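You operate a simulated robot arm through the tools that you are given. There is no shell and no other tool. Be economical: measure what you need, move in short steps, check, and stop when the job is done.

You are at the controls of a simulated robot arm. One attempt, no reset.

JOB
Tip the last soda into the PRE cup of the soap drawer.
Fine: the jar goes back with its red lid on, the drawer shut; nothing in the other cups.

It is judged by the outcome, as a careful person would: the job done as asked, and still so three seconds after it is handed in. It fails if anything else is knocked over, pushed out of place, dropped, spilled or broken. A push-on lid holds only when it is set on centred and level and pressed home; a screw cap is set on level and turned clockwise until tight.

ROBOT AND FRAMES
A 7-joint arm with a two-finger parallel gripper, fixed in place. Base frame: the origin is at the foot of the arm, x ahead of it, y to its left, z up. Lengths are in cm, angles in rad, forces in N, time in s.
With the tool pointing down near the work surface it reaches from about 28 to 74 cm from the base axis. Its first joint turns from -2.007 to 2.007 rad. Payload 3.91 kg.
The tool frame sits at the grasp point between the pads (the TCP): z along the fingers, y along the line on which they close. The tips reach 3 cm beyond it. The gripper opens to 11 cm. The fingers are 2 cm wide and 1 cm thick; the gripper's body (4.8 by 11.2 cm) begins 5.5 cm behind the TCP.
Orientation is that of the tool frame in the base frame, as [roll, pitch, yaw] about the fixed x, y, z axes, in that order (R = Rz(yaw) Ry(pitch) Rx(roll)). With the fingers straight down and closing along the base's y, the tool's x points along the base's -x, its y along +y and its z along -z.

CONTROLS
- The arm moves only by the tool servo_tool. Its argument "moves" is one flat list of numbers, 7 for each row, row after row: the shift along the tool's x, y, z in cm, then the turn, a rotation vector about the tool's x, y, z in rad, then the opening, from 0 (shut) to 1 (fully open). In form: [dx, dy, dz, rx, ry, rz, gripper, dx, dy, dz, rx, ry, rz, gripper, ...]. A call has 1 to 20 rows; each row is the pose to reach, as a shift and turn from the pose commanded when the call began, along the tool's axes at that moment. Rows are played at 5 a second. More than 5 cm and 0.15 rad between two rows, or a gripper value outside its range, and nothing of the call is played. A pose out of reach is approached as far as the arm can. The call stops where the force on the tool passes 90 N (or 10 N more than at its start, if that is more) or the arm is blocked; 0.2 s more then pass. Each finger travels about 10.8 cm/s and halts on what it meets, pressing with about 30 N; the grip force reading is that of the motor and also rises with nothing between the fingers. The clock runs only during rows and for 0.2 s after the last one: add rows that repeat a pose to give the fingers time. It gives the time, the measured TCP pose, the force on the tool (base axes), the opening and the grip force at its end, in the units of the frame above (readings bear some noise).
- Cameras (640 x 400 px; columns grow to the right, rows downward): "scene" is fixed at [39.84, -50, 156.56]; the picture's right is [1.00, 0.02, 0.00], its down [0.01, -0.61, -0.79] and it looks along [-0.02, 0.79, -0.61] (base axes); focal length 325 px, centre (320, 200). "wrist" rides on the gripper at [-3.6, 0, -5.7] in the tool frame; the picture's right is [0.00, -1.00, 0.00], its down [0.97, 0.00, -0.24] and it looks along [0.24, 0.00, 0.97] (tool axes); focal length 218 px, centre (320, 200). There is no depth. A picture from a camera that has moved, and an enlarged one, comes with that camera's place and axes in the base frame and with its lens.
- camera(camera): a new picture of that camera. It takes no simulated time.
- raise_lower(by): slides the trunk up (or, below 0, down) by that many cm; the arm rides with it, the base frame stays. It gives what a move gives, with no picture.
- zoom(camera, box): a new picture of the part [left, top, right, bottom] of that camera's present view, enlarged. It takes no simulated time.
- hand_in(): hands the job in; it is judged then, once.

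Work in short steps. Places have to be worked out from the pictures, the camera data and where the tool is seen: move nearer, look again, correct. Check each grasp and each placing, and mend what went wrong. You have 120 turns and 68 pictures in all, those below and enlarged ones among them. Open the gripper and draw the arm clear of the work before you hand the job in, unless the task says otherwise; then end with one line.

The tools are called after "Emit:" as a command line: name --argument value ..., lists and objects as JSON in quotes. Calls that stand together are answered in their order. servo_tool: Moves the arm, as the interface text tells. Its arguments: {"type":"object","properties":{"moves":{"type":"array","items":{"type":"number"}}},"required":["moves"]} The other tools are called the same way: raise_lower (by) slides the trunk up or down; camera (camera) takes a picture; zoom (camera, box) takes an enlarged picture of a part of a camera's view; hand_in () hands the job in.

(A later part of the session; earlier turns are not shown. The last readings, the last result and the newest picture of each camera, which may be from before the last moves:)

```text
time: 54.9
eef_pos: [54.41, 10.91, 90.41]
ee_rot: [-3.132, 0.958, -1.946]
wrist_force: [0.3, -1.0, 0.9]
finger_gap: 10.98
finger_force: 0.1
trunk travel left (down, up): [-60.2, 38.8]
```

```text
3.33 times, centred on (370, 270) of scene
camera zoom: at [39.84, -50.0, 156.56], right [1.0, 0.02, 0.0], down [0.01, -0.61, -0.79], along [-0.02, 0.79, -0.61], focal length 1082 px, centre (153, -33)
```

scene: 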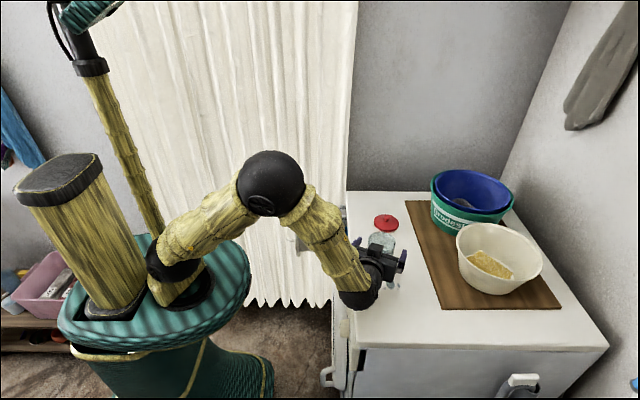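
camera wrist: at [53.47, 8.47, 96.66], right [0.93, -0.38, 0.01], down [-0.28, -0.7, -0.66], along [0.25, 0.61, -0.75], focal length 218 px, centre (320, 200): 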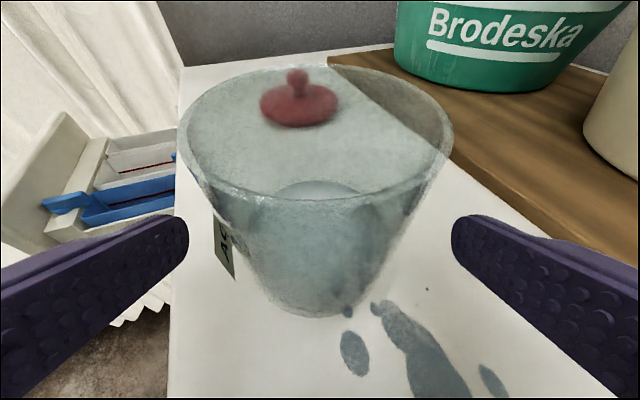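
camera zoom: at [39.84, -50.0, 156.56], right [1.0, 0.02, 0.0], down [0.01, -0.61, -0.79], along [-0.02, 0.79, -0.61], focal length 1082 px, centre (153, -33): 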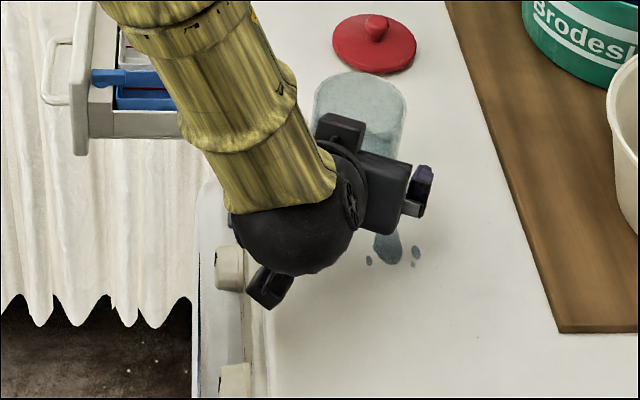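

Clear so far. Advance the last 2.6 cm in small steps.

Emit:
servo_tool --moves '[0, 0, 0.7, 0, 0, 0, 1, 0, 0, 1.4, 0, 0, 0, 1, 0, 0, 2, 0, 0, 0, 1, 0, 0, 2.6, 0, 0, 0, 1]'

Emit:
camera --camera "wrist"

```text
time: 55.9
eef_pos: [55.22, 12.85, 88.69]
ee_rot: [-3.131, 0.958, -1.952]
wrist_force: [0.2, 0.7, 0.1]
finger_gap: 11.0
finger_force: 0.1
trunk travel left (down, up): [-60.2, 38.8]
```

```text
30 pictures are left
camera wrist: at [54.25, 10.39, 95.1], right [0.93, -0.38, 0.01], down [-0.28, -0.7, -0.66], along [0.25, 0.61, -0.75], focal length 218 px, centre (320, 200)
```

wrist: 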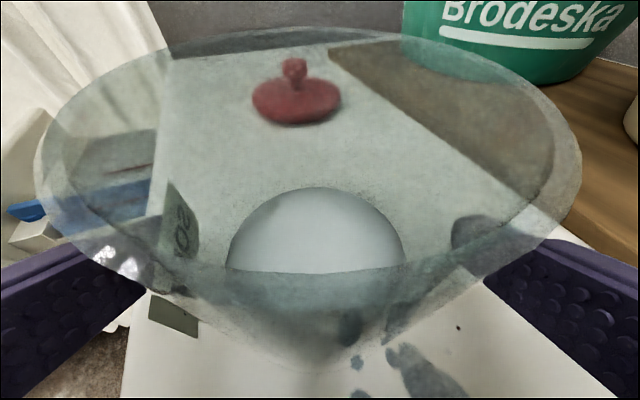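

Jar is between the fingers, about 0.3 cm toward tool +y. Nudge and close.

Emit:
servo_tool --moves '[0, 0.3, 0, 0, 0, 0, 1, 0, 0.3, 0, 0, 0, 0, 0.8, 0, 0.3, 0, 0, 0, 0, 0.7, 0, 0.3, 0, 0, 0, 0, 0.6, 0, 0.3, 0, 0, 0, 0, 0.55, 0, 0.3, 0, 0, 0, 0, 0.55]'

```text
time: 57.2
eef_pos: [54.92, 12.96, 88.88]
ee_rot: [-3.131, 0.958, -1.95]
wrist_force: [0.5, -1.1, -0.8]
finger_gap: 7.48
finger_force: 30.0
trunk travel left (down, up): [-60.2, 38.8]
```

Gripped (7.48 cm, 30 N). Lift with the trunk by 8 cm.

Emit:
raise_lower --by 8

Emit:
zoom --camera "scene" --box '[320, 180, 440, 320]'

```text
time: 58.4
eef_pos: [55.06, 12.86, 96.92]
ee_rot: [-3.133, 0.959, -1.95]
wrist_force: [-0.7, 0.1, -1.5]
finger_gap: 7.49
finger_force: 30.3
trunk travel left (down, up): [-68.2, 30.8]
```

```text
2.86 times, centred on (380, 250) of scene
camera zoom: at [39.84, -50.0, 156.56], right [1.0, 0.02, 0.0], down [0.01, -0.61, -0.79], along [-0.02, 0.79, -0.61], focal length 928 px, centre (149, 57)
```

zoom: 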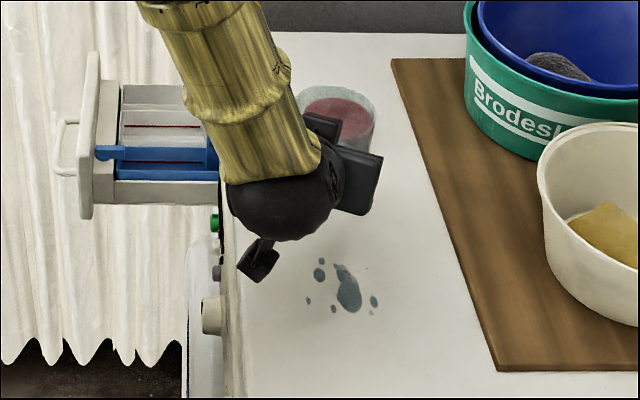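

Jar is held securely. Pour plan: tool azimuth ~45°, α~15°, so the stream falls toward -x down the length of the PRE cup. First carry it upright over to the drawer, turning the azimuth to 45°.

Emit:
servo_tool --moves '[-1.58, 2.23, 1.6, 0.042, 0, 0.03, 0.5, -3.16, 4.46, 3.2, 0.084, 0, 0.06, 0.5, -4.74, 6.69, 4.8, 0.126, 0, 0.09, 0.5, -6.3, 8.9, 6.4, 0.168, 0, 0.12, 0.5, -7.9, 11.15, 8, 0.21, 0, 0.148, 0.5, -9.5, 13.4, 9.6, 0.251, 0, 0.177, 0.5, -11.1, 15.6, 11.2, 0.293, 0, 0.207, 0.5, -12.65, 17.84, 12.83, 0.335, 0, 0.236, 0.5]'

Emit:
camera --camera "wrist"

```text
time: 60.2
eef_pos: [44.93, 36.18, 99.6]
ee_rot: [-3.133, 0.961, -2.358]
wrist_force: [0.6, -1.2, -2.3]
finger_gap: 7.49
finger_force: 29.4
trunk travel left (down, up): [-68.2, 30.8]
```

```text
28 pictures are left
camera wrist: at [43.08, 34.43, 105.97], right [0.7, -0.71, 0.01], down [-0.54, -0.53, -0.66], along [0.47, 0.46, -0.75], focal length 218 px, centre (320, 200)
```

wrist: 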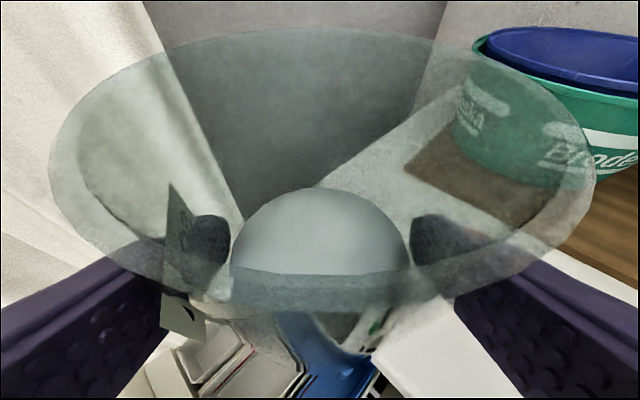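

Jar upright and steady at azimuth 45°. Pitch the tool up to α≈15° while moving y to 43, then lower.

Emit:
servo_tool --moves '[0, 0, 0, 0, -0.07, 0, 0.5, 0, 0, 0, 0, -0.14, 0, 0.5, 0, 0, 0, 0, -0.21, 0, 0.5, 0, 0, 0, 0, -0.28, 0, 0.5, 0, 0, 0, 0, -0.35, 0, 0.5]'

```text
time: 61.4
eef_pos: [45.29, 36.1, 99.71]
ee_rot: [-3.125, 1.311, -2.349]
wrist_force: [0.9, 1.1, -3.2]
finger_gap: 7.48
finger_force: 29.7
trunk travel left (down, up): [-68.2, 30.8]
```

Emit:
servo_tool --moves '[-0.45, 1.7, 1.6, 0, 0, 0, 0.5, -0.9, 3.4, 3.2, 0, 0, 0, 0.5, -1.3, 5, 4.7, 0, 0, 0, 0.5]'

Emit:
raise_lower --by -9

Emit:
camera --camera "scene"

```text
time: 62.2
eef_pos: [45.17, 43.23, 99.67]
ee_rot: [-3.126, 1.311, -2.349]
wrist_force: [-0.4, -0.1, -2.5]
finger_gap: 7.44
finger_force: 29.8
trunk travel left (down, up): [-68.2, 30.8]
```

```text
time: 63.5
eef_pos: [45.11, 43.11, 90.7]
ee_rot: [-3.124, 1.313, -2.348]
wrist_force: [0.6, -0.5, -1.8]
finger_gap: 7.47
finger_force: 30.3
trunk travel left (down, up): [-59.2, 39.8]
```

```text
27 pictures are left
```

scene: 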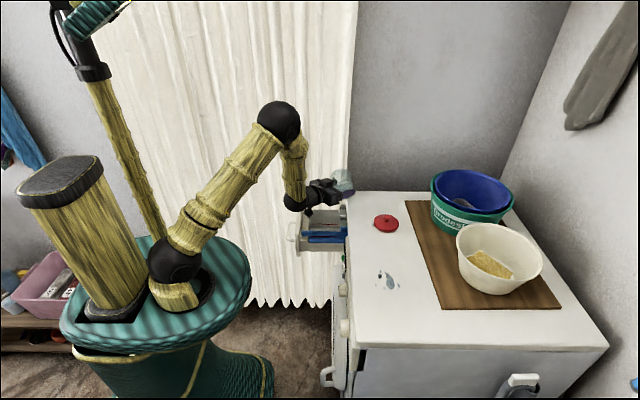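

Check clearance of the wrist over the drawer.

Emit:
zoom --camera "scene" --box '[275, 160, 375, 260]'

```text
4.00 times, centred on (325, 210) of scene
camera zoom: at [39.84, -50.0, 156.56], right [1.0, 0.02, 0.0], down [0.01, -0.61, -0.79], along [-0.02, 0.79, -0.61], focal length 1299 px, centre (300, 160)
```

zoom: 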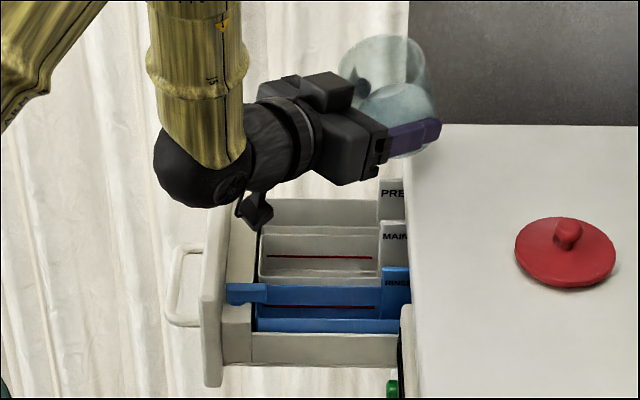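

Clear. Begin tipping: roll to 60° in place.

Emit:
servo_tool --moves '[0, 0, 0, 0, 0, -0.1, 0.5, 0, 0, 0, 0, 0, -0.2, 0.5, 0, 0, 0, 0, 0, -0.3, 0.5, 0, 0, 0, 0, 0, -0.4, 0.5, 0, 0, 0, 0, 0, -0.5, 0.5, 0, 0, 0, 0, 0, -0.6, 0.5, 0, 0, 0, 0, 0, -0.7, 0.5, 0, 0, 0, 0, 0, -0.8, 0.5, 0, 0, 0, 0, 0, -0.9, 0.5, 0, 0, 0, 0, 0, -1, 0.5]'

Emit:
zoom --camera "scene" --box '[275, 160, 375, 260]'

Emit:
camera --camera "wrist"

```text
time: 65.7
eef_pos: [45.18, 43.2, 90.72]
ee_rot: [-1.875, 0.542, -0.959]
wrist_force: [-0.4, -0.1, -2.2]
finger_gap: 7.47
finger_force: 29.8
trunk travel left (down, up): [-59.2, 39.8]
```

```text
4.00 times, centred on (325, 210) of scene
camera zoom: at [39.84, -50.0, 156.56], right [1.0, 0.02, 0.0], down [0.01, -0.61, -0.79], along [-0.02, 0.79, -0.61], focal length 1299 px, centre (300, 160)
```

zoom: 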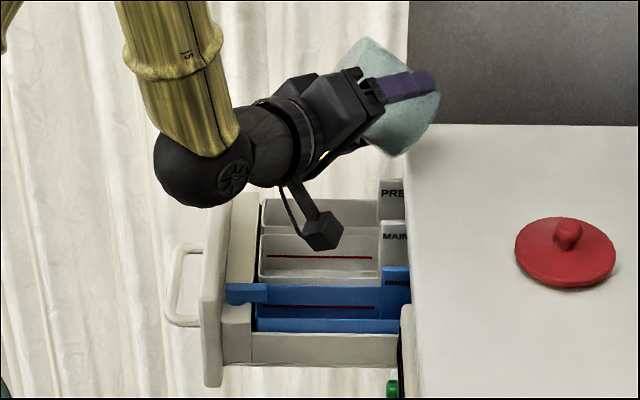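

```text
24 pictures are left
camera wrist: at [39.4, 41.78, 94.09], right [0.53, -0.23, 0.82], down [0.31, -0.84, -0.44], along [0.79, 0.49, -0.37], focal length 218 px, centre (320, 200)
```

wrist: 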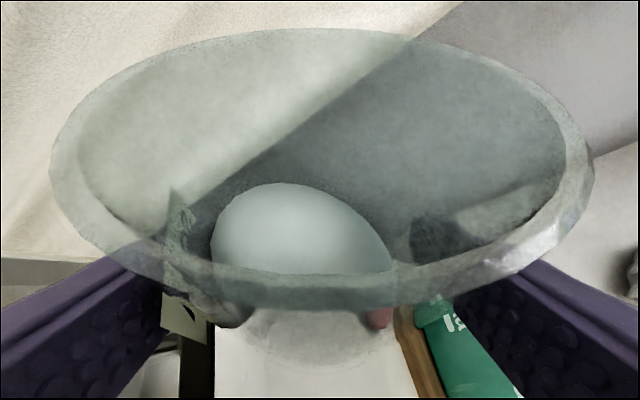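

The soda still sits in the jar's bottom; nothing spilled, and the dangling wrist bracket stays clear. Continue slowly to 90° roll, dropping 1.2 cm.

Emit:
servo_tool --moves '[0, 0, 0, 0, 0, -0.06, 0.5, 0, 0, 0, 0, 0, -0.12, 0.5, 0, 0, 0, 0, 0, -0.18, 0.5, 0, 0, 0, 0, 0, -0.24, 0.5, 0.1, 0.28, 0.08, 0, 0, -0.3, 0.5, 0.2, 0.56, 0.15, 0, 0, -0.36, 0.5, 0.3, 0.85, 0.23, 0, 0, -0.42, 0.5, 0.39, 1.13, 0.31, 0, 0, -0.48, 0.5, 0.39, 1.13, 0.31, 0, 0, -0.54, 0.5]'

Emit:
zoom --camera "scene" --box '[285, 160, 365, 240]'

```text
time: 67.7
eef_pos: [44.81, 43.48, 89.76]
ee_rot: [-1.824, 0.027, -0.803]
wrist_force: [-0.9, 4.9, 15.2]
finger_gap: 7.45
finger_force: 30.4
trunk travel left (down, up): [-59.2, 39.8]
```

```text
5.00 times, centred on (325, 200) of scene
camera zoom: at [39.84, -50.0, 156.56], right [1.0, 0.02, 0.0], down [0.01, -0.61, -0.79], along [-0.02, 0.79, -0.61], focal length 1624 px, centre (295, 200)
```

zoom: 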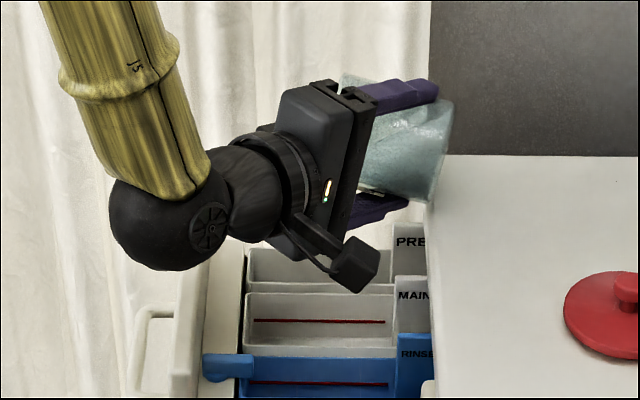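

Contact of ~15 N: the jar bottom is grazing the machine's top edge. Ease up and back 1.2 cm from it.

Emit:
servo_tool --moves '[0, -0.6, 0, 0, 0, 0, 0.5, -0.4, -0.7, -0.5, 0, 0, 0, 0.5, -0.86, -0.6, -0.97, 0, 0, 0, 0.5]'

Emit:
camera --camera "wrist"

```text
time: 68.5
eef_pos: [43.75, 43.34, 90.27]
ee_rot: [-1.835, 0.025, -0.804]
wrist_force: [-0.2, -0.9, -1.9]
finger_gap: 7.48
finger_force: 30.1
trunk travel left (down, up): [-59.2, 39.8]
```

```text
22 pictures are left
camera wrist: at [37.4, 42.01, 91.85], right [0.2, 0.16, 0.97], down [0.51, -0.86, 0.04], along [0.84, 0.48, -0.26], focal length 218 px, centre (320, 200)
```

wrist: 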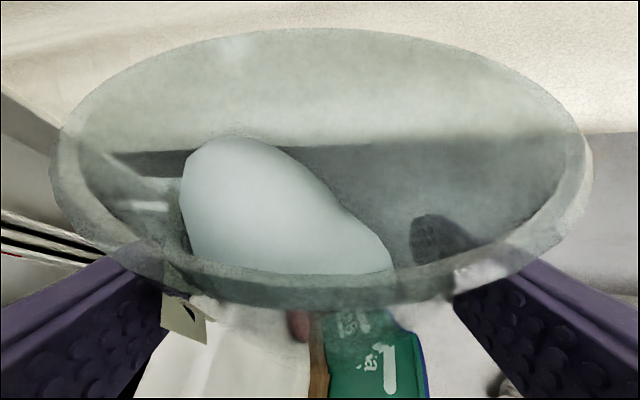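

Soda has slid toward the low side but is not out yet; lip is over the PRE cup centre (~39, 45.7). Continue slowly to 120°.

Emit:
servo_tool --moves '[0, 0, 0, 0, 0, -0.05, 0.5, 0, 0, 0, 0, 0, -0.1, 0.5, -0.1, 0.1, 0.1, 0, 0, -0.15, 0.5, -0.2, 0.3, 0.2, 0, 0, -0.2, 0.5, -0.3, 0.5, 0.35, 0, 0, -0.25, 0.5, -0.4, 0.7, 0.5, 0, 0, -0.3, 0.5, -0.5, 0.9, 0.6, 0, 0, -0.35, 0.5, -0.6, 1.1, 0.7, 0, 0, -0.4, 0.5, -0.7, 1.3, 0.8, 0, 0, -0.45, 0.5, -0.8, 1.5, 0.9, 0, 0, -0.5, 0.5, -0.8, 1.6, 1, 0, 0, -0.55, 0.5]'

Emit:
zoom --camera "scene" --box '[285, 160, 365, 240]'

Emit:
camera --camera "wrist"

```text
time: 70.9
eef_pos: [43.32, 44.53, 88.86]
ee_rot: [-1.862, -0.508, -0.648]
wrist_force: [-10.2, -0.5, 15.7]
finger_gap: 7.46
finger_force: 30.2
trunk travel left (down, up): [-59.2, 39.8]
```

```text
5.00 times, centred on (325, 200) of scene
camera zoom: at [39.84, -50.0, 156.56], right [1.0, 0.02, 0.0], down [0.01, -0.61, -0.79], along [-0.02, 0.79, -0.61], focal length 1624 px, centre (295, 200)
```

zoom: 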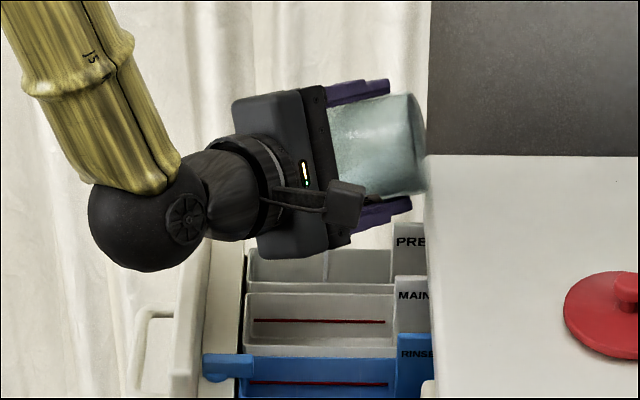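

```text
20 pictures are left
camera wrist: at [36.87, 42.43, 88.55], right [-0.2, 0.51, 0.84], down [0.51, -0.68, 0.53], along [0.84, 0.53, -0.13], focal length 218 px, centre (320, 200)
```

wrist: 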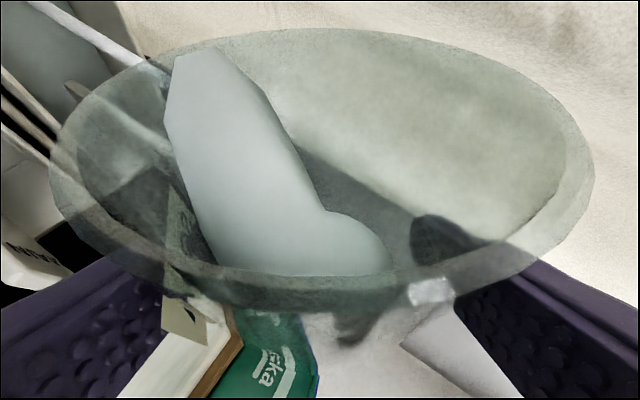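

The lower fingertip is now lightly touching the machine edge. Shift -x 1.2 cm and up a little, then continue rolling to ~150° over the PRE cup.

Emit:
servo_tool --moves '[-0.3, -0.3, -0.45, 0, 0, 0, 0.5, -0.65, -0.57, -0.92, 0, 0, 0, 0.5, -0.72, -0.6, -0.9, 0, 0, -0.05, 0.5, -0.8, -0.63, -0.85, 0, 0, -0.1, 0.5, -0.88, -0.66, -0.8, 0, 0, -0.15, 0.5, -0.95, -0.7, -0.75, 0, 0, -0.2, 0.5, -1.02, -0.73, -0.7, 0, 0, -0.25, 0.5, -1.1, -0.76, -0.65, 0, 0, -0.3, 0.5, -1.17, -0.8, -0.62, 0, 0, -0.35, 0.5, -1.25, -0.82, -0.6, 0, 0, -0.4, 0.5, -1.32, -0.85, -0.56, 0, 0, -0.45, 0.5, -1.38, -0.87, -0.53, 0, 0, -0.52, 0.5]'

Emit:
zoom --camera "scene" --box '[285, 160, 365, 240]'

Emit:
camera --camera "wrist"

```text
time: 73.5
eef_pos: [42.08, 45.23, 88.89]
ee_rot: [-2.058, -0.989, -0.378]
wrist_force: [-0.2, 0.6, -1.6]
finger_gap: 7.47
finger_force: 30.5
trunk travel left (down, up): [-59.2, 39.8]
```

```text
5.00 times, centred on (325, 200) of scene
camera zoom: at [39.84, -50.0, 156.56], right [1.0, 0.02, 0.0], down [0.01, -0.61, -0.79], along [-0.02, 0.79, -0.61], focal length 1624 px, centre (295, 200)
```

zoom: 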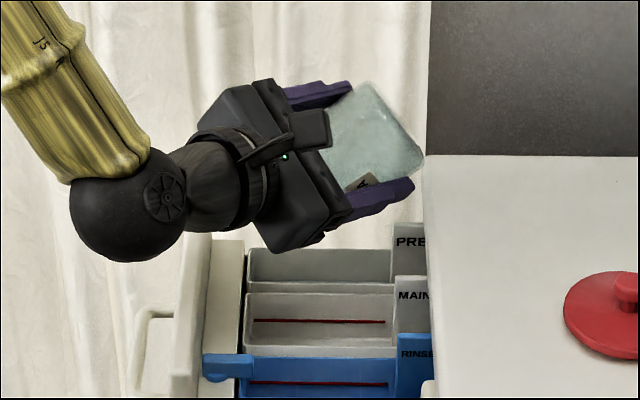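

```text
18 pictures are left
camera wrist: at [36.31, 42.07, 87.25], right [-0.51, 0.71, 0.49], down [0.33, -0.36, 0.87], along [0.79, 0.61, -0.05], focal length 218 px, centre (320, 200)
```

wrist: 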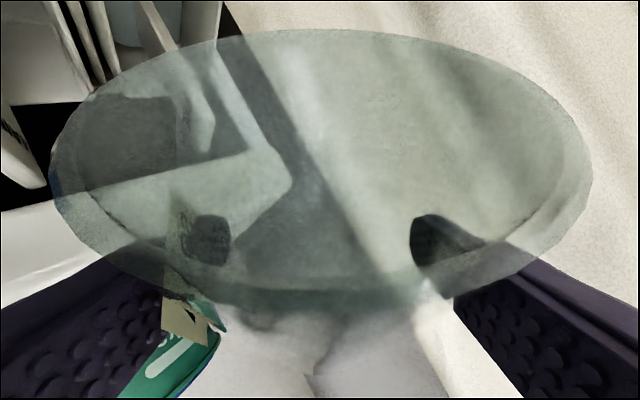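

The jar is empty. Raise the trunk to get clear and check the cups.

Emit:
raise_lower --by 11

Emit:
zoom --camera "scene" --box '[295, 190, 355, 240]'

```text
time: 74.9
eef_pos: [42.14, 45.18, 99.74]
ee_rot: [-2.06, -0.989, -0.379]
wrist_force: [0.3, -0.3, -0.6]
finger_gap: 7.49
finger_force: 29.4
trunk travel left (down, up): [-70.2, 28.8]
```

```text
8.00 times, centred on (325, 215) of scene
camera zoom: at [39.84, -50.0, 156.56], right [1.0, 0.02, 0.0], down [0.01, -0.61, -0.79], along [-0.02, 0.79, -0.61], focal length 2598 px, centre (280, 80)
```

zoom: 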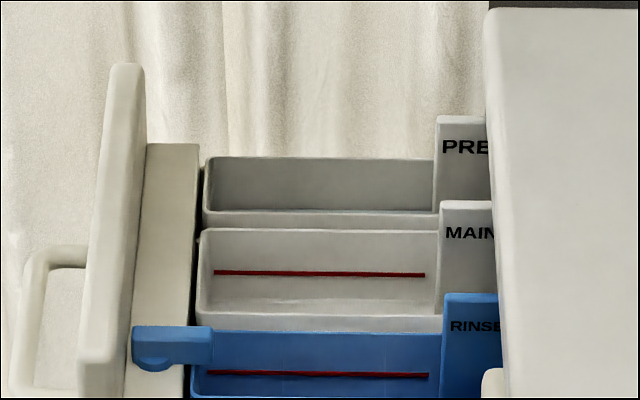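

MAIN and RINSE are clean. Unroll the jar to upright.

Emit:
servo_tool --moves '[0, 0, 0, 0, 0, 0.14, 0.5, 0, 0, 0, 0, 0, 0.28, 0.5, 0, 0, 0, 0, 0, 0.42, 0.5, 0, 0, 0, 0, 0, 0.56, 0.5, 0, 0, 0, 0, 0, 0.7, 0.5, 0, 0, 0, 0, 0, 0.84, 0.5, 0, 0, 0, 0, 0, 0.98, 0.5, 0, 0, 0, 0, 0, 1.12, 0.5, 0, 0, 0, 0, 0, 1.26, 0.5, 0, 0, 0, 0, 0, 1.4, 0.5, 0, 0, 0, 0, 0, 1.54, 0.5, 0, 0, 0, 0, 0, 1.68, 0.5, 0, 0, 0, 0, 0, 1.82, 0.5, 0, 0, 0, 0, 0, 1.96, 0.5, 0, 0, 0, 0, 0, 2.1, 0.5, 0, 0, 0, 0, 0, 2.24, 0.5, 0, 0, 0, 0, 0, 2.38, 0.5, 0, 0, 0, 0, 0, 2.52, 0.5, 0, 0, 0, 0, 0, 2.61, 0.5]'

```text
time: 78.9
eef_pos: [42.17, 45.1, 99.68]
ee_rot: [-3.13, 1.311, -2.356]
wrist_force: [-1.2, 0.0, -1.1]
finger_gap: 7.45
finger_force: 30.0
trunk travel left (down, up): [-70.2, 28.8]
```

Emit:
servo_tool --moves '[0, 0, 0, 0, 0.07, 0, 0.5, 0, 0, 0, 0, 0.14, 0, 0.5, 0, 0, 0, 0, 0.21, 0, 0.5, 0, 0, 0, 0, 0.28, 0, 0.5, 0, 0, 0, 0, 0.353, 0, 0.5]'

Emit:
camera --camera "wrist"

```text
time: 80.1
eef_pos: [41.95, 45.25, 99.69]
ee_rot: [-3.136, 0.955, -2.361]
wrist_force: [0.2, -0.8, -2.1]
finger_gap: 7.48
finger_force: 30.5
trunk travel left (down, up): [-70.2, 28.8]
```

```text
16 pictures are left
camera wrist: at [40.18, 43.41, 105.99], right [0.7, -0.71, 0.0], down [-0.54, -0.53, -0.65], along [0.47, 0.46, -0.76], focal length 218 px, centre (320, 200)
```

wrist: 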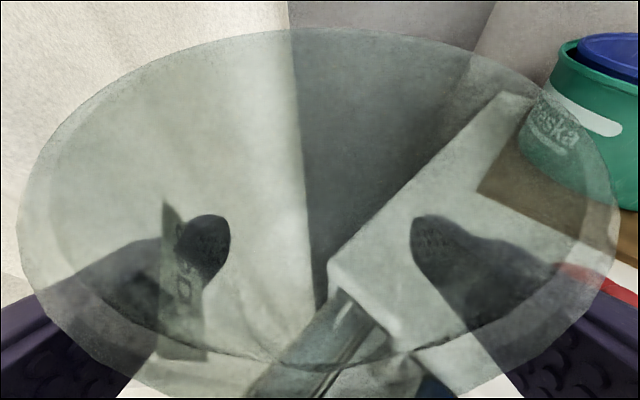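

The rim looks rounder than before: the edge contact pivoted the jar in the grip about 0.08 rad (mouth toward the gripper). I'll compensate by pitching the tool 0.08 steeper so the jar stands level, then verify with the scene camera.

Emit:
servo_tool --moves '[0, 0, 0, 0, 0.08, 0, 0.5]'

Emit:
zoom --camera "scene" --box '[310, 130, 380, 200]'

```text
time: 80.5
eef_pos: [42.08, 45.29, 99.73]
ee_rot: [-3.136, 0.876, -2.362]
wrist_force: [0.9, 0.0, -1.6]
finger_gap: 7.48
finger_force: 30.2
trunk travel left (down, up): [-70.2, 28.8]
```

```text
5.71 times, centred on (345, 165) of scene
camera zoom: at [39.84, -50.0, 156.56], right [1.0, 0.02, 0.0], down [0.01, -0.61, -0.79], along [-0.02, 0.79, -0.61], focal length 1856 px, centre (177, 400)
```

zoom: 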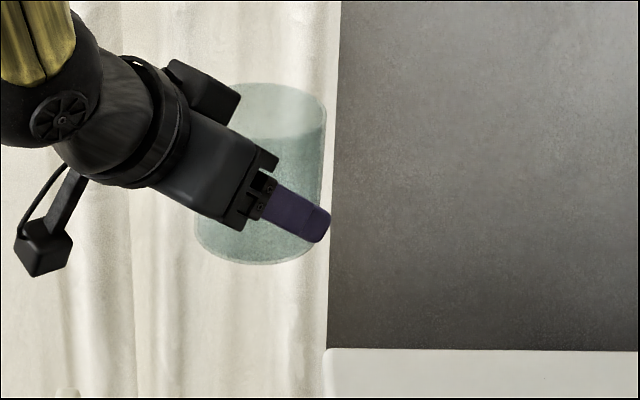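

Zoom tighter to measure the jar's lean.

Emit:
zoom --camera "scene" --box '[338, 138, 374, 182]'

```text
9.09 times, centred on (356, 160) of scene
camera zoom: at [39.84, -50.0, 156.56], right [1.0, 0.02, 0.0], down [0.01, -0.61, -0.79], along [-0.02, 0.79, -0.61], focal length 2952 px, centre (-7, 564)
```

zoom: 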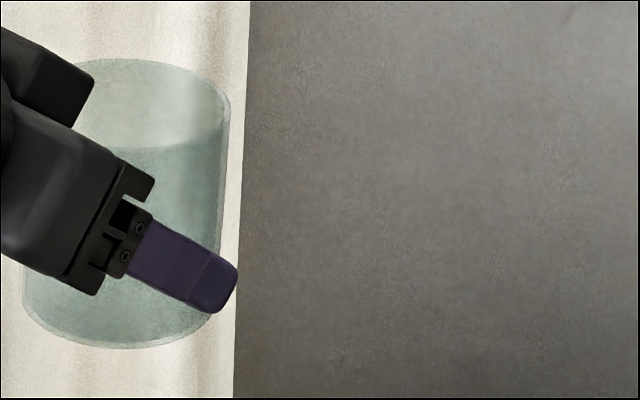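

The lean is small: mostly the jar slid ~0.3 cm toward the gripper with ~0.03 rad tilt. Undo part of the compensation and then carry the jar back over its spot.

Emit:
servo_tool --moves '[0, 0, 0, 0, -0.05, 0, 0.5]'

Emit:
servo_tool --moves '[0.94, -3.19, -0.97, -0.033, 0, -0.025, 0.5, 1.89, -6.38, -1.94, -0.066, 0, -0.049, 0.5, 2.83, -9.57, -2.91, -0.098, 0, -0.074, 0.5, 3.77, -12.76, -3.88, -0.131, 0, -0.098, 0.5, 4.72, -15.95, -4.85, -0.164, 0, -0.123, 0.5, 5.66, -19.14, -5.81, -0.197, 0, -0.148, 0.5, 6.6, -22.33, -6.78, -0.23, 0, -0.172, 0.5, 7.54, -25.5, -7.75, -0.262, 0, -0.197, 0.5, 8.5, -28.7, -8.72, -0.295, 0, -0.221, 0.5, 9.43, -31.9, -9.69, -0.328, 0, -0.246, 0.5, 9.43, -31.9, -9.69, -0.328, 0, -0.246, 0.5]'

```text
time: 80.9
eef_pos: [42.16, 45.34, 99.78]
ee_rot: [-3.133, 0.929, -2.359]
wrist_force: [0.6, -1.0, -0.7]
finger_gap: 7.45
finger_force: 29.5
trunk travel left (down, up): [-70.2, 28.8]
```

```text
time: 83.3
eef_pos: [54.8, 12.97, 98.15]
ee_rot: [-3.136, 0.926, -1.952]
wrist_force: [-1.0, 0.6, -1.6]
finger_gap: 7.49
finger_force: 30.2
trunk travel left (down, up): [-70.2, 28.8]
```

Lower with the trunk to just above the surface.

Emit:
raise_lower --by -8.4

Emit:
zoom --camera "scene" --box '[340, 210, 420, 290]'

```text
time: 84.5
eef_pos: [54.79, 13.07, 89.73]
ee_rot: [-3.134, 0.925, -1.951]
wrist_force: [0.0, -0.2, -1.2]
finger_gap: 7.46
finger_force: 29.8
trunk travel left (down, up): [-61.8, 37.2]
```

```text
5.00 times, centred on (380, 250) of scene
camera zoom: at [39.84, -50.0, 156.56], right [1.0, 0.02, 0.0], down [0.01, -0.61, -0.79], along [-0.02, 0.79, -0.61], focal length 1624 px, centre (20, -50)
```

zoom: 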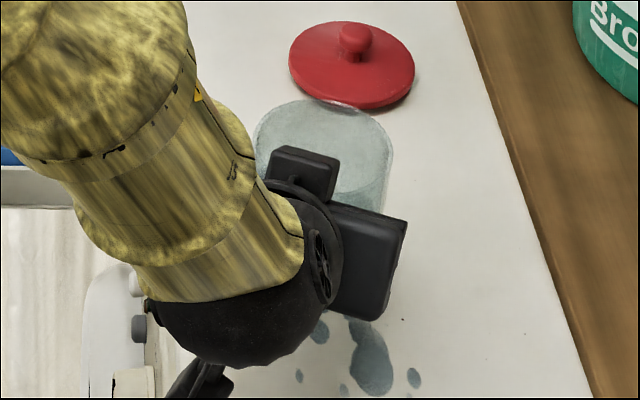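

Emit:
servo_tool --moves '[0.19, -0.13, 0.41, 0, 0, 0, 0.5, 0.43, -0.13, 0.59, 0, 0, 0, 0.5, 0.59, -0.13, 0.71, 0, 0, 0, 0.5]'

```text
time: 85.3
eef_pos: [55.1, 13.3, 89.03]
ee_rot: [-3.133, 0.926, -1.95]
wrist_force: [-0.2, -2.0, 7.9]
finger_gap: 7.46
finger_force: 30.1
trunk travel left (down, up): [-61.8, 37.2]
```

Contact with the surface. Release gently, fully open, then back out along the tool axis.

Emit:
servo_tool --moves '[0, 0, 0, 0, 0, 0, 0.7, 0, 0, 0, 0, 0, 0, 0.8, 0, 0, 0, 0, 0, 0, 1, 0, 0, 0, 0, 0, 0, 1, 0, 0, 0, 0, 0, 0, 1]'

Emit:
servo_tool --moves '[0, 0, -2, 0, 0, 0, 1, 0, 0, -4, 0, 0, 0, 1, 0, 0, -7, 0, 0, 0, 1, 0, 0, -10, 0, 0, 0, 1]'

Emit:
raise_lower --by 12

Emit:
camera --camera "wrist"

```text
time: 86.5
eef_pos: [54.91, 13.05, 88.78]
ee_rot: [-3.134, 0.925, -1.95]
wrist_force: [-0.3, 1.1, 0.0]
finger_gap: 11.0
finger_force: 0.1
trunk travel left (down, up): [-61.8, 37.2]
```

```text
time: 87.5
eef_pos: [52.12, 5.72, 94.9]
ee_rot: [-3.135, 0.926, -1.954]
wrist_force: [-0.1, -0.1, 0.2]
finger_gap: 11.01
finger_force: 0.1
trunk travel left (down, up): [-61.8, 37.2]
```

```text
time: 89.0
eef_pos: [52.11, 5.86, 106.81]
ee_rot: [-3.136, 0.924, -1.95]
wrist_force: [0.1, -1.8, 0.7]
finger_gap: 11.0
finger_force: 0.0
trunk travel left (down, up): [-73.8, 25.2]
```

```text
12 pictures are left
camera wrist: at [51.16, 3.56, 113.18], right [0.93, -0.38, 0.0], down [-0.29, -0.72, -0.63], along [0.24, 0.58, -0.78], focal length 218 px, centre (320, 200)
```

wrist: 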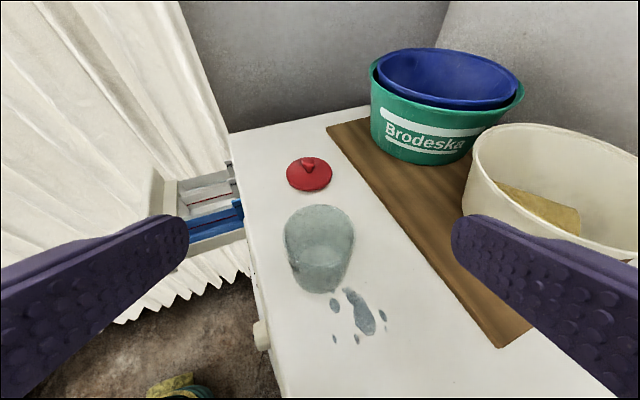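

Jar stands upright in its place, empty. Now bring the tool to pointing down and move over the lid.

Emit:
servo_tool --moves '[0, 0, 0, 0, 0.13, 0, 1, 0, 0, 0, 0, 0.26, 0, 1, 0, 0, 0, 0, 0.39, 0, 1, 0, 0, 0, 0, 0.52, 0, 1, 0, 0, 0, 0, 0.65, 0, 1, 0, 0, 0, 0, 0.78, 0, 1, 0, 0, 0, 0, 0.925, 0, 1]'

Emit:
servo_tool --moves '[-2.6, 0.17, 0.3, 0, 0, 0.12, 1, -5.1, 0.34, 0.5, 0, 0, 0.24, 1, -7.7, 0.5, 0.8, 0, 0, 0.36, 1, -10.2, 0.7, 1, 0, 0, 0.48, 1, -12.8, 0.85, 1.5, 0, 0, 0.6, 1, -15.4, 1, 2, 0, 0, 0.72, 1, -17.9, 1.2, 2.5, 0, 0, 0.84, 0.8, -20.5, 1.4, 3, 0, 0, 0.96, 0.6, -23, 1.55, 3.7, 0, 0, 1.08, 0.4, -25.6, 1.71, 4.5, 0, 0, 1.19, 0.36]'

Emit:
camera --camera "wrist"

```text
time: 90.6
eef_pos: [52.07, 5.79, 106.82]
ee_rot: [-3.135, -0.003, -1.956]
wrist_force: [0.6, 0.6, -1.1]
finger_gap: 10.99
finger_force: 0.0
trunk travel left (down, up): [-73.8, 25.2]
```

```text
time: 92.8
eef_pos: [60.14, 30.34, 102.28]
ee_rot: [-3.137, 0.004, 3.136]
wrist_force: [-0.5, 0.4, -1.3]
finger_gap: 3.99
finger_force: 0.1
trunk travel left (down, up): [-73.8, 25.2]
```

```text
11 pictures are left
camera wrist: at [63.74, 30.36, 108.05], right [-0.01, -1.0, 0.0], down [-0.97, 0.01, 0.24], along [-0.24, 0.0, -0.97], focal length 218 px, centre (320, 200)
```

wrist: 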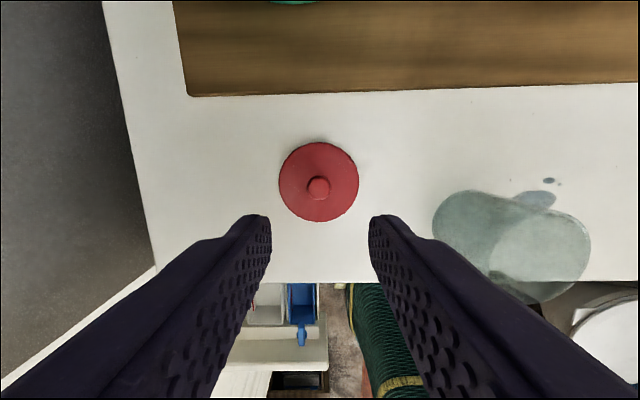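

Lid is where I left it. First get a direct overhead measurement of the jar's rim for centring.

Emit:
servo_tool --moves '[1.1, -4, -0.7, -0.004, 0.003, 0, 0.6, 2.2, -8, -1.4, -0.004, 0.003, 0, 0.8, 3.3, -12, -2, -0.004, 0.003, 0, 1, 4.4, -16.1, -2, -0.004, 0.003, 0, 1]'

Emit:
zoom --camera "wrist" --box '[220, 120, 420, 320]'

```text
time: 93.8
eef_pos: [55.68, 13.88, 104.37]
ee_rot: [3.138, 0.002, 3.137]
wrist_force: [-0.1, -0.4, -1.2]
finger_gap: 11.01
finger_force: 0.0
trunk travel left (down, up): [-73.8, 25.2]
```

```text
2.00 times, centred on (320, 220) of wrist
camera zoom: at [59.24, 13.81, 110.1], right [0.0, -1.0, 0.0], down [-0.97, 0.0, 0.24], along [-0.24, 0.0, -0.97], focal length 436 px, centre (320, 160)
```

zoom: 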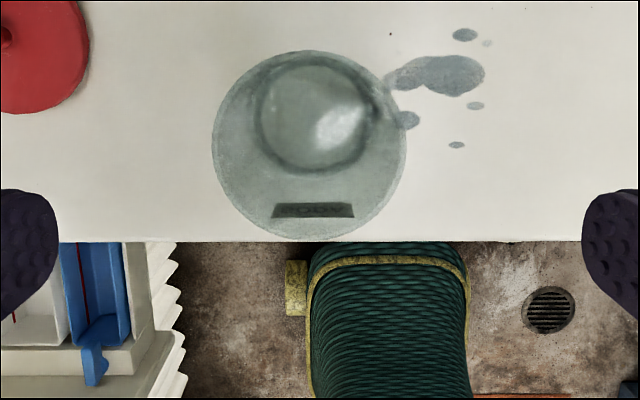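

Rim centre ≈(55.7, 14.24). Take a repeat pose reading to check noise, then go pick up the lid.

Emit:
servo_tool --moves '[0, 0, 0, 0, 0, 0, 0.9]'

Emit:
servo_tool --moves '[-1.1, 4.1, 0, 0, 0, 0, 0.7, -2.2, 8.2, 0, 0, 0, 0, 0.5, -3.3, 12.3, 0, 0, 0, 0, 0.4, -4.35, 16.3, 0, 0, 0, 0, 0.33, -4.35, 16.3, 4, 0, 0, 0, 0.33, -4.35, 16.3, 8, 0, 0, 0, 0.33, -4.35, 16.3, 10, 0, 0, 0, 0.33]'

Emit:
zoom --camera "wrist" --box '[220, 120, 420, 320]'

```text
time: 94.2
eef_pos: [55.7, 14.0, 104.38]
ee_rot: [3.137, 0.001, 3.136]
wrist_force: [-0.5, 0.0, -0.2]
finger_gap: 9.89
finger_force: 0.1
trunk travel left (down, up): [-73.8, 25.2]
```

```text
time: 95.8
eef_pos: [60.27, 30.25, 94.37]
ee_rot: [3.138, 0.002, 3.136]
wrist_force: [0.1, -0.7, 0.5]
finger_gap: 3.61
finger_force: 0.1
trunk travel left (down, up): [-73.8, 25.2]
```

```text
2.00 times, centred on (320, 220) of wrist
camera zoom: at [63.76, 30.24, 100.11], right [-0.01, -1.0, 0.0], down [-0.97, 0.0, 0.24], along [-0.24, 0.0, -0.97], focal length 436 px, centre (320, 160)
```

zoom: 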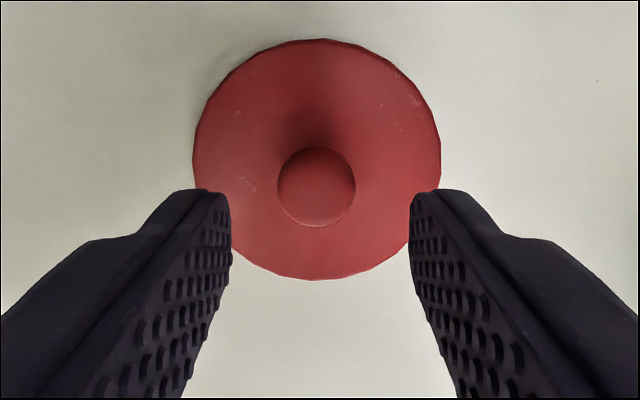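

Knob is 0.15 cm toward -x and 0.1 toward +y of the TCP. Correct, descend 4.2 cm and grip.

Emit:
servo_tool --moves '[0.15, 0.1, 2, 0, 0, 0, 0.33, 0.15, 0.1, 3.5, 0, 0, 0, 0.33, 0.15, 0.1, 4.2, 0, 0, 0, 0.33, 0.15, 0.1, 4.2, 0, 0, 0, 0, 0.15, 0.1, 4.2, 0, 0, 0, 0, 0.15, 0.1, 4.2, 0, 0, 0, 0]'

```text
time: 97.2
eef_pos: [60.05, 30.6, 90.18]
ee_rot: [3.14, 0.0, 3.136]
wrist_force: [0.4, -0.2, 0.0]
finger_gap: 1.94
finger_force: 29.9
trunk travel left (down, up): [-73.8, 25.2]
```

Gripped the knob. Lift, carry over the jar and stop above the rim for a check.

Emit:
servo_tool --moves '[0, 0, -3, 0, 0, 0, 0, 0, 0, -7, 0, 0, 0, 0, 0, 0, -11, 0, 0, 0, 0, 1, -4, -12, 0, 0, 0, 0, 2.1, -8, -12, 0, 0, 0, 0, 3.1, -12, -12, 0, 0, 0, 0, 4.16, -15.99, -12, 0, 0, 0, 0, 4.16, -15.99, -9, 0, 0, 0, 0, 4.16, -15.99, -9, 0, 0, 0, 0]'

Emit:
zoom --camera "scene" --box '[350, 215, 410, 275]'

Emit:
zoom --camera "wrist" --box '[200, 100, 440, 300]'

```text
time: 99.2
eef_pos: [55.81, 14.39, 99.22]
ee_rot: [3.137, 0.002, 3.137]
wrist_force: [0.2, 0.3, -0.5]
finger_gap: 2.04
finger_force: 30.0
trunk travel left (down, up): [-73.8, 25.2]
```

```text
6.67 times, centred on (380, 245) of scene
camera zoom: at [39.84, -50.0, 156.56], right [1.0, 0.02, 0.0], down [0.01, -0.61, -0.79], along [-0.02, 0.79, -0.61], focal length 2165 px, centre (-80, -100)
```

zoom: 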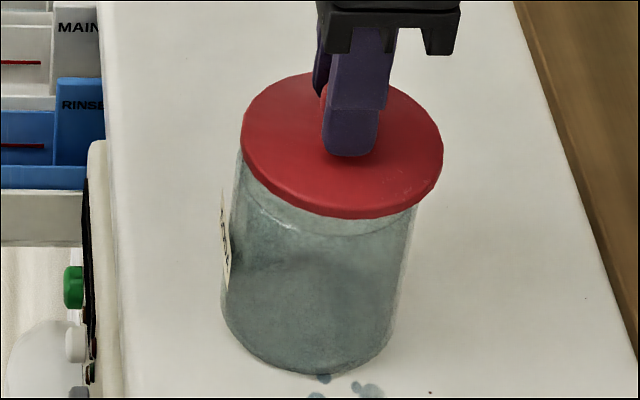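

```text
2.00 times, centred on (320, 200) of wrist
camera zoom: at [59.33, 14.4, 104.98], right [0.0, -1.0, 0.0], down [-0.97, 0.0, 0.24], along [-0.24, 0.0, -0.97], focal length 436 px, centre (320, 200)
```

zoom: 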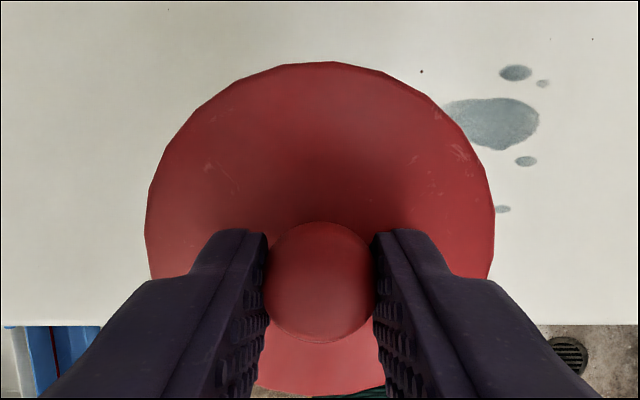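

Comparing edge-based centres, the lid is ~0.35 cm too far +x of the rim. Shift -x 0.35 and lower gently to near seating.

Emit:
servo_tool --moves '[0.35, 0, 0, 0, 0, 0, 0, 0.35, 0, 0.6, 0, 0, 0, 0, 0.35, 0, 1.1, 0, 0, 0, 0, 0.35, 0, 1.1, 0, 0, 0, 0]'

Emit:
zoom --camera "scene" --box '[350, 215, 410, 275]'

```text
time: 100.2
eef_pos: [55.4, 14.47, 97.98]
ee_rot: [3.137, 0.002, 3.135]
wrist_force: [-0.7, -0.5, -0.2]
finger_gap: 1.99
finger_force: 29.6
trunk travel left (down, up): [-73.8, 25.2]
```

```text
6.67 times, centred on (380, 245) of scene
camera zoom: at [39.84, -50.0, 156.56], right [1.0, 0.02, 0.0], down [0.01, -0.61, -0.79], along [-0.02, 0.79, -0.61], focal length 2165 px, centre (-80, -100)
```

zoom: 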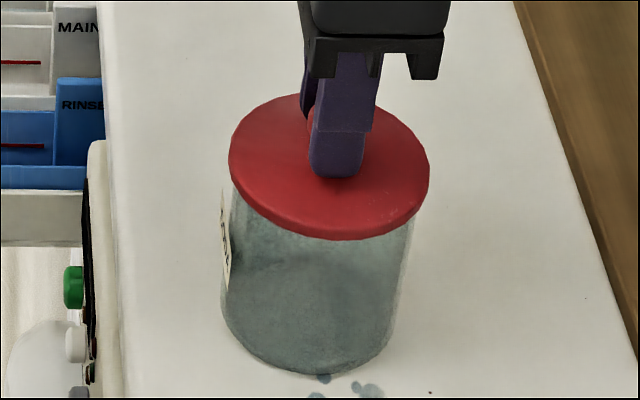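

Matches the original lid/jar alignment, no contact yet. Press down in small steps.

Emit:
servo_tool --moves '[0, 0, 0.2, 0, 0, 0, 0, 0, 0, 0.4, 0, 0, 0, 0]'

```text
time: 100.8
eef_pos: [55.22, 14.51, 97.88]
ee_rot: [3.139, 0.004, 3.137]
wrist_force: [0.8, 0.9, 20.3]
finger_gap: 2.01
finger_force: 30.3
trunk travel left (down, up): [-73.8, 25.2]
```

Contact at the expected seated height (97.85). Press harder to drive it home.

Emit:
servo_tool --moves '[0, 0, 0.3, 0, 0, 0, 0, 0, 0, 0.6, 0, 0, 0, 0, 0, 0, 0.8, 0, 0, 0, 0]'

Emit:
zoom --camera "scene" --box '[350, 215, 410, 275]'

```text
time: 101.6
eef_pos: [55.23, 14.36, 97.33]
ee_rot: [3.138, 0.007, 3.137]
wrist_force: [4.0, 2.1, 43.7]
finger_gap: 2.02
finger_force: 29.9
trunk travel left (down, up): [-73.8, 25.2]
```

```text
6.67 times, centred on (380, 245) of scene
camera zoom: at [39.84, -50.0, 156.56], right [1.0, 0.02, 0.0], down [0.01, -0.61, -0.79], along [-0.02, 0.79, -0.61], focal length 2165 px, centre (-80, -100)
```

zoom: 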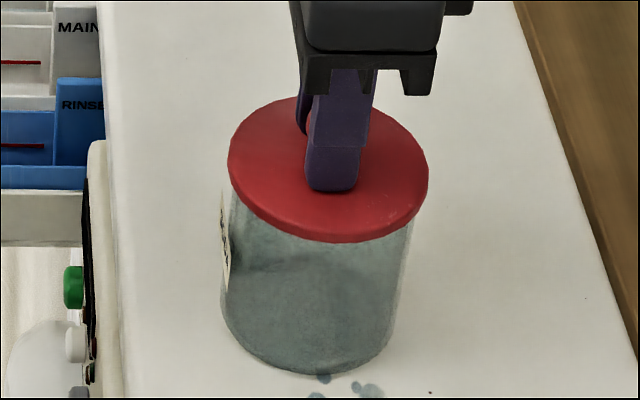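

The fingers slid down the knob under 44 N; the lid looks level. I'll release, close the fingers and press straight down on the knob top.

Emit:
servo_tool --moves '[0, 0, -0.8, 0, 0, 0, 0, 0, 0, -0.8, 0, 0, 0, 0.3, 0, 0, -0.8, 0, 0, 0, 0.3, 0, 0, -3, 0, 0, 0, 0.3, -0.1, 0, -5, 0, 0, 0, 0, -0.1, 0, -5, 0, 0, 0, 0, -0.1, 0, -5, 0, 0, 0, 0]'

Emit:
servo_tool --moves '[0, 0, 1, 0, 0, 0, 0, 0, 0, 2, 0, 0, 0, 0, 0, 0, 2.6, 0, 0, 0, 0, 0, 0, 3, 0, 0, 0, 0, 0, 0, 3.4, 0, 0, 0, 0]'

```text
time: 103.2
eef_pos: [55.42, 14.51, 101.71]
ee_rot: [3.137, 0.003, 3.137]
wrist_force: [0.2, 0.4, 0.7]
finger_gap: 0.0
finger_force: 29.8
trunk travel left (down, up): [-73.8, 25.2]
```

```text
time: 104.4
eef_pos: [55.33, 14.47, 99.53]
ee_rot: [3.136, 0.021, 3.136]
wrist_force: [3.8, 7.0, 82.5]
finger_gap: 0.03
finger_force: 30.5
trunk travel left (down, up): [-73.8, 25.2]
```

Pressed with 82 N on the knob. Lift off and check the lid.

Emit:
servo_tool --moves '[0, 0, -1, 0, 0, 0, 0, 0, 0, -5, 0, 0, 0, 0, 0, 0, -9, 0, 0, 0, 0]'

Emit:
zoom --camera "scene" --box '[350, 220, 410, 290]'

```text
time: 105.2
eef_pos: [55.36, 14.46, 107.25]
ee_rot: [3.138, -0.001, 3.138]
wrist_force: [-0.1, 0.1, 0.1]
finger_gap: 0.02
finger_force: 30.1
trunk travel left (down, up): [-73.8, 25.2]
```

```text
5.71 times, centred on (380, 255) of scene
camera zoom: at [39.84, -50.0, 156.56], right [1.0, 0.02, 0.0], down [0.01, -0.61, -0.79], along [-0.02, 0.79, -0.61], focal length 1856 px, centre (-23, -114)
```

zoom: 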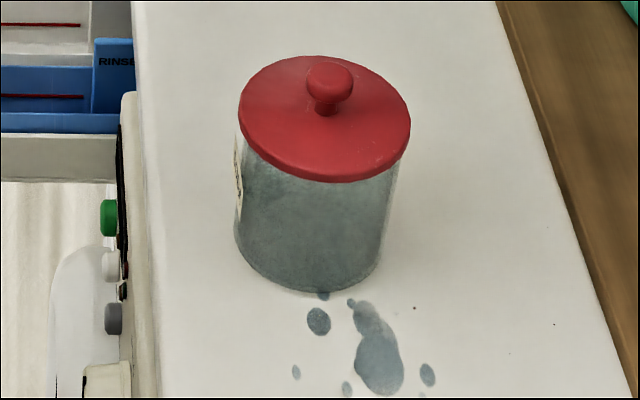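

Lid geometry matches the original picture exactly (seated, level). Now move over the drawer for a look at the PRE cup.

Emit:
servo_tool --moves '[2.4, 3, 0, 0, 0, 0, 0, 4.8, 6, 0, 0, 0, 0, 0, 7.2, 9, 0, 0, 0, 0, 0, 9.6, 12, 0, 0, 0, 0, 0, 12, 15, 0, 0, 0, 0, 0, 14.4, 18, 1, 0, 0, 0, 0, 16.8, 21, 2, 0, 0, 0, 0, 19.2, 24, 3, 0, 0, 0, 0, 21.4, 26.9, 4, 0, 0, 0, 0]'

Emit:
zoom --camera "wrist" --box '[240, 40, 400, 220]'

```text
time: 107.2
eef_pos: [36.31, 38.55, 104.44]
ee_rot: [3.137, 0.001, 3.138]
wrist_force: [-0.5, -0.3, 0.3]
finger_gap: 0.01
finger_force: 30.4
out of reach, approached as far as the arm can: row 9
trunk travel left (down, up): [-73.8, 25.2]
```

```text
2.22 times, centred on (320, 130) of wrist
camera zoom: at [39.9, 38.5, 110.29], right [0.0, -1.0, 0.0], down [-0.97, 0.0, 0.24], along [-0.24, 0.0, -0.97], focal length 485 px, centre (320, 356)
```

zoom: 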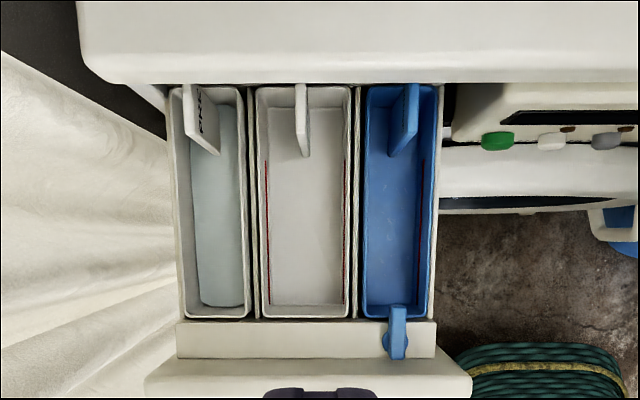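

All the soda is in PRE and the other cups are clean. Now tilt the closed gripper forward and retreat in front of the drawer panel.

Emit:
servo_tool --moves '[0, 0, 0, 0, -0.13, 0, 0, 0.5, 0.1, 0, 0, -0.26, 0, 0, 2, 0.3, 0, 0, -0.39, 0, 0, 4, 0.4, 0, 0, -0.52, 0, 0, 6, 0.5, 0, 0, -0.65, 0, 0, 8, 0.6, 0, 0, -0.78, 0, 0, 10, 0.7, 0.5, 0, -0.91, 0, 0, 12, 0.9, 1, 0, -1.05, 0, 0, 13.3, 0.9, 1, 0, -1.05, 0, 0]'

```text
time: 108.7
eef_pos: [32.49, 32.14, 111.89]
ee_rot: [2.894, 0.72, 2.902]
wrist_force: [0.7, 0.1, -0.2]
finger_gap: 0.0
finger_force: 30.2
out of reach, approached as far as the arm can: row 2, 3, 4, 5, 6, 7
trunk travel left (down, up): [-73.8, 25.2]
stopped in row 7: the arm was blocked; the commanded pose is now the measured one
```

The arm met a joint limit while retracting. Correct the skewed orientation at a slightly more outward point first.

Emit:
servo_tool --moves '[-0.14, 0.9, 1.05, 0.015, -0.075, -0.046, 0, -0.28, 1.85, 2.1, 0.03, -0.15, -0.093, 0, -0.42, 2.8, 3.15, 0.044, -0.225, -0.14, 0, -0.55, 3.7, 4.2, 0.058, -0.3, -0.186, 0]'

```text
time: 109.8
eef_pos: [37.81, 32.91, 113.55]
ee_rot: [2.862, 0.956, 2.863]
wrist_force: [0.8, 1.1, -0.9]
finger_gap: 0.01
finger_force: 30.3
out of reach, approached as far as the arm can: row 2, 3, 4
trunk travel left (down, up): [-73.8, 25.2]
stopped in row 4: the arm was blocked; the commanded pose is now the measured one
```

Look at the arm's posture before continuing.

Emit:
camera --camera "scene"

```text
2 pictures are left
```

scene: 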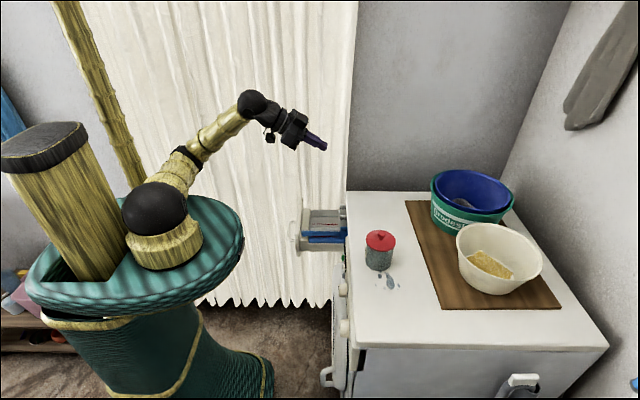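

The elbow has swung down into an awkward posture. Move outward again with the tool returning to pointing down, to recover an elbow-up posture.

Emit:
servo_tool --moves '[-0.7, -0.83, 1.12, 0, 0.119, 0, 0, -1.4, -1.67, 2.24, 0, 0.238, 0, 0, -2.1, -2.5, 3.36, 0, 0.356, 0, 0, -2.75, -3.33, 4.48, 0, 0.475, 0, 0, -3.4, -4.2, 5.6, 0, 0.594, 0, 0, -4.1, -5, 6.7, 0, 0.713, 0, 0, -4.8, -5.8, 7.8, 0, 0.83, 0, 0, -5.5, -6.66, 8.96, 0, 0.95, 0, 0]'

```text
time: 111.6
eef_pos: [47.86, 25.84, 111.95]
ee_rot: [2.984, 0.024, 3.094]
wrist_force: [-0.2, -0.2, 0.3]
finger_gap: 0.0
finger_force: 30.0
trunk travel left (down, up): [-73.8, 25.2]
```

Reached fine. Level the tool and raise the arm relative to the shoulder, then lower the trunk accordingly.

Emit:
servo_tool --moves '[0, 0, -2, 0.06, 0.01, -0.02, 0, 0, 0, -4, 0.12, 0.02, -0.04, 0, 0, 0, -7, 0.158, 0.024, -0.047, 0, 0, 0, -10, 0.158, 0.024, -0.047, 0, 0, 0, -13, 0.158, 0.024, -0.047, 0]'

Emit:
raise_lower --by -18

```text
time: 112.8
eef_pos: [47.46, 23.94, 124.95]
ee_rot: [3.141, 0.004, 3.139]
wrist_force: [-0.3, -0.2, -0.4]
finger_gap: 0.0
finger_force: 30.1
trunk travel left (down, up): [-73.8, 25.2]
```

```text
time: 114.8
eef_pos: [47.41, 23.85, 106.89]
ee_rot: [-3.14, 0.005, 3.139]
wrist_force: [0.2, 0.8, -0.3]
finger_gap: 0.0
finger_force: 29.2
trunk travel left (down, up): [-55.8, 43.2]
```

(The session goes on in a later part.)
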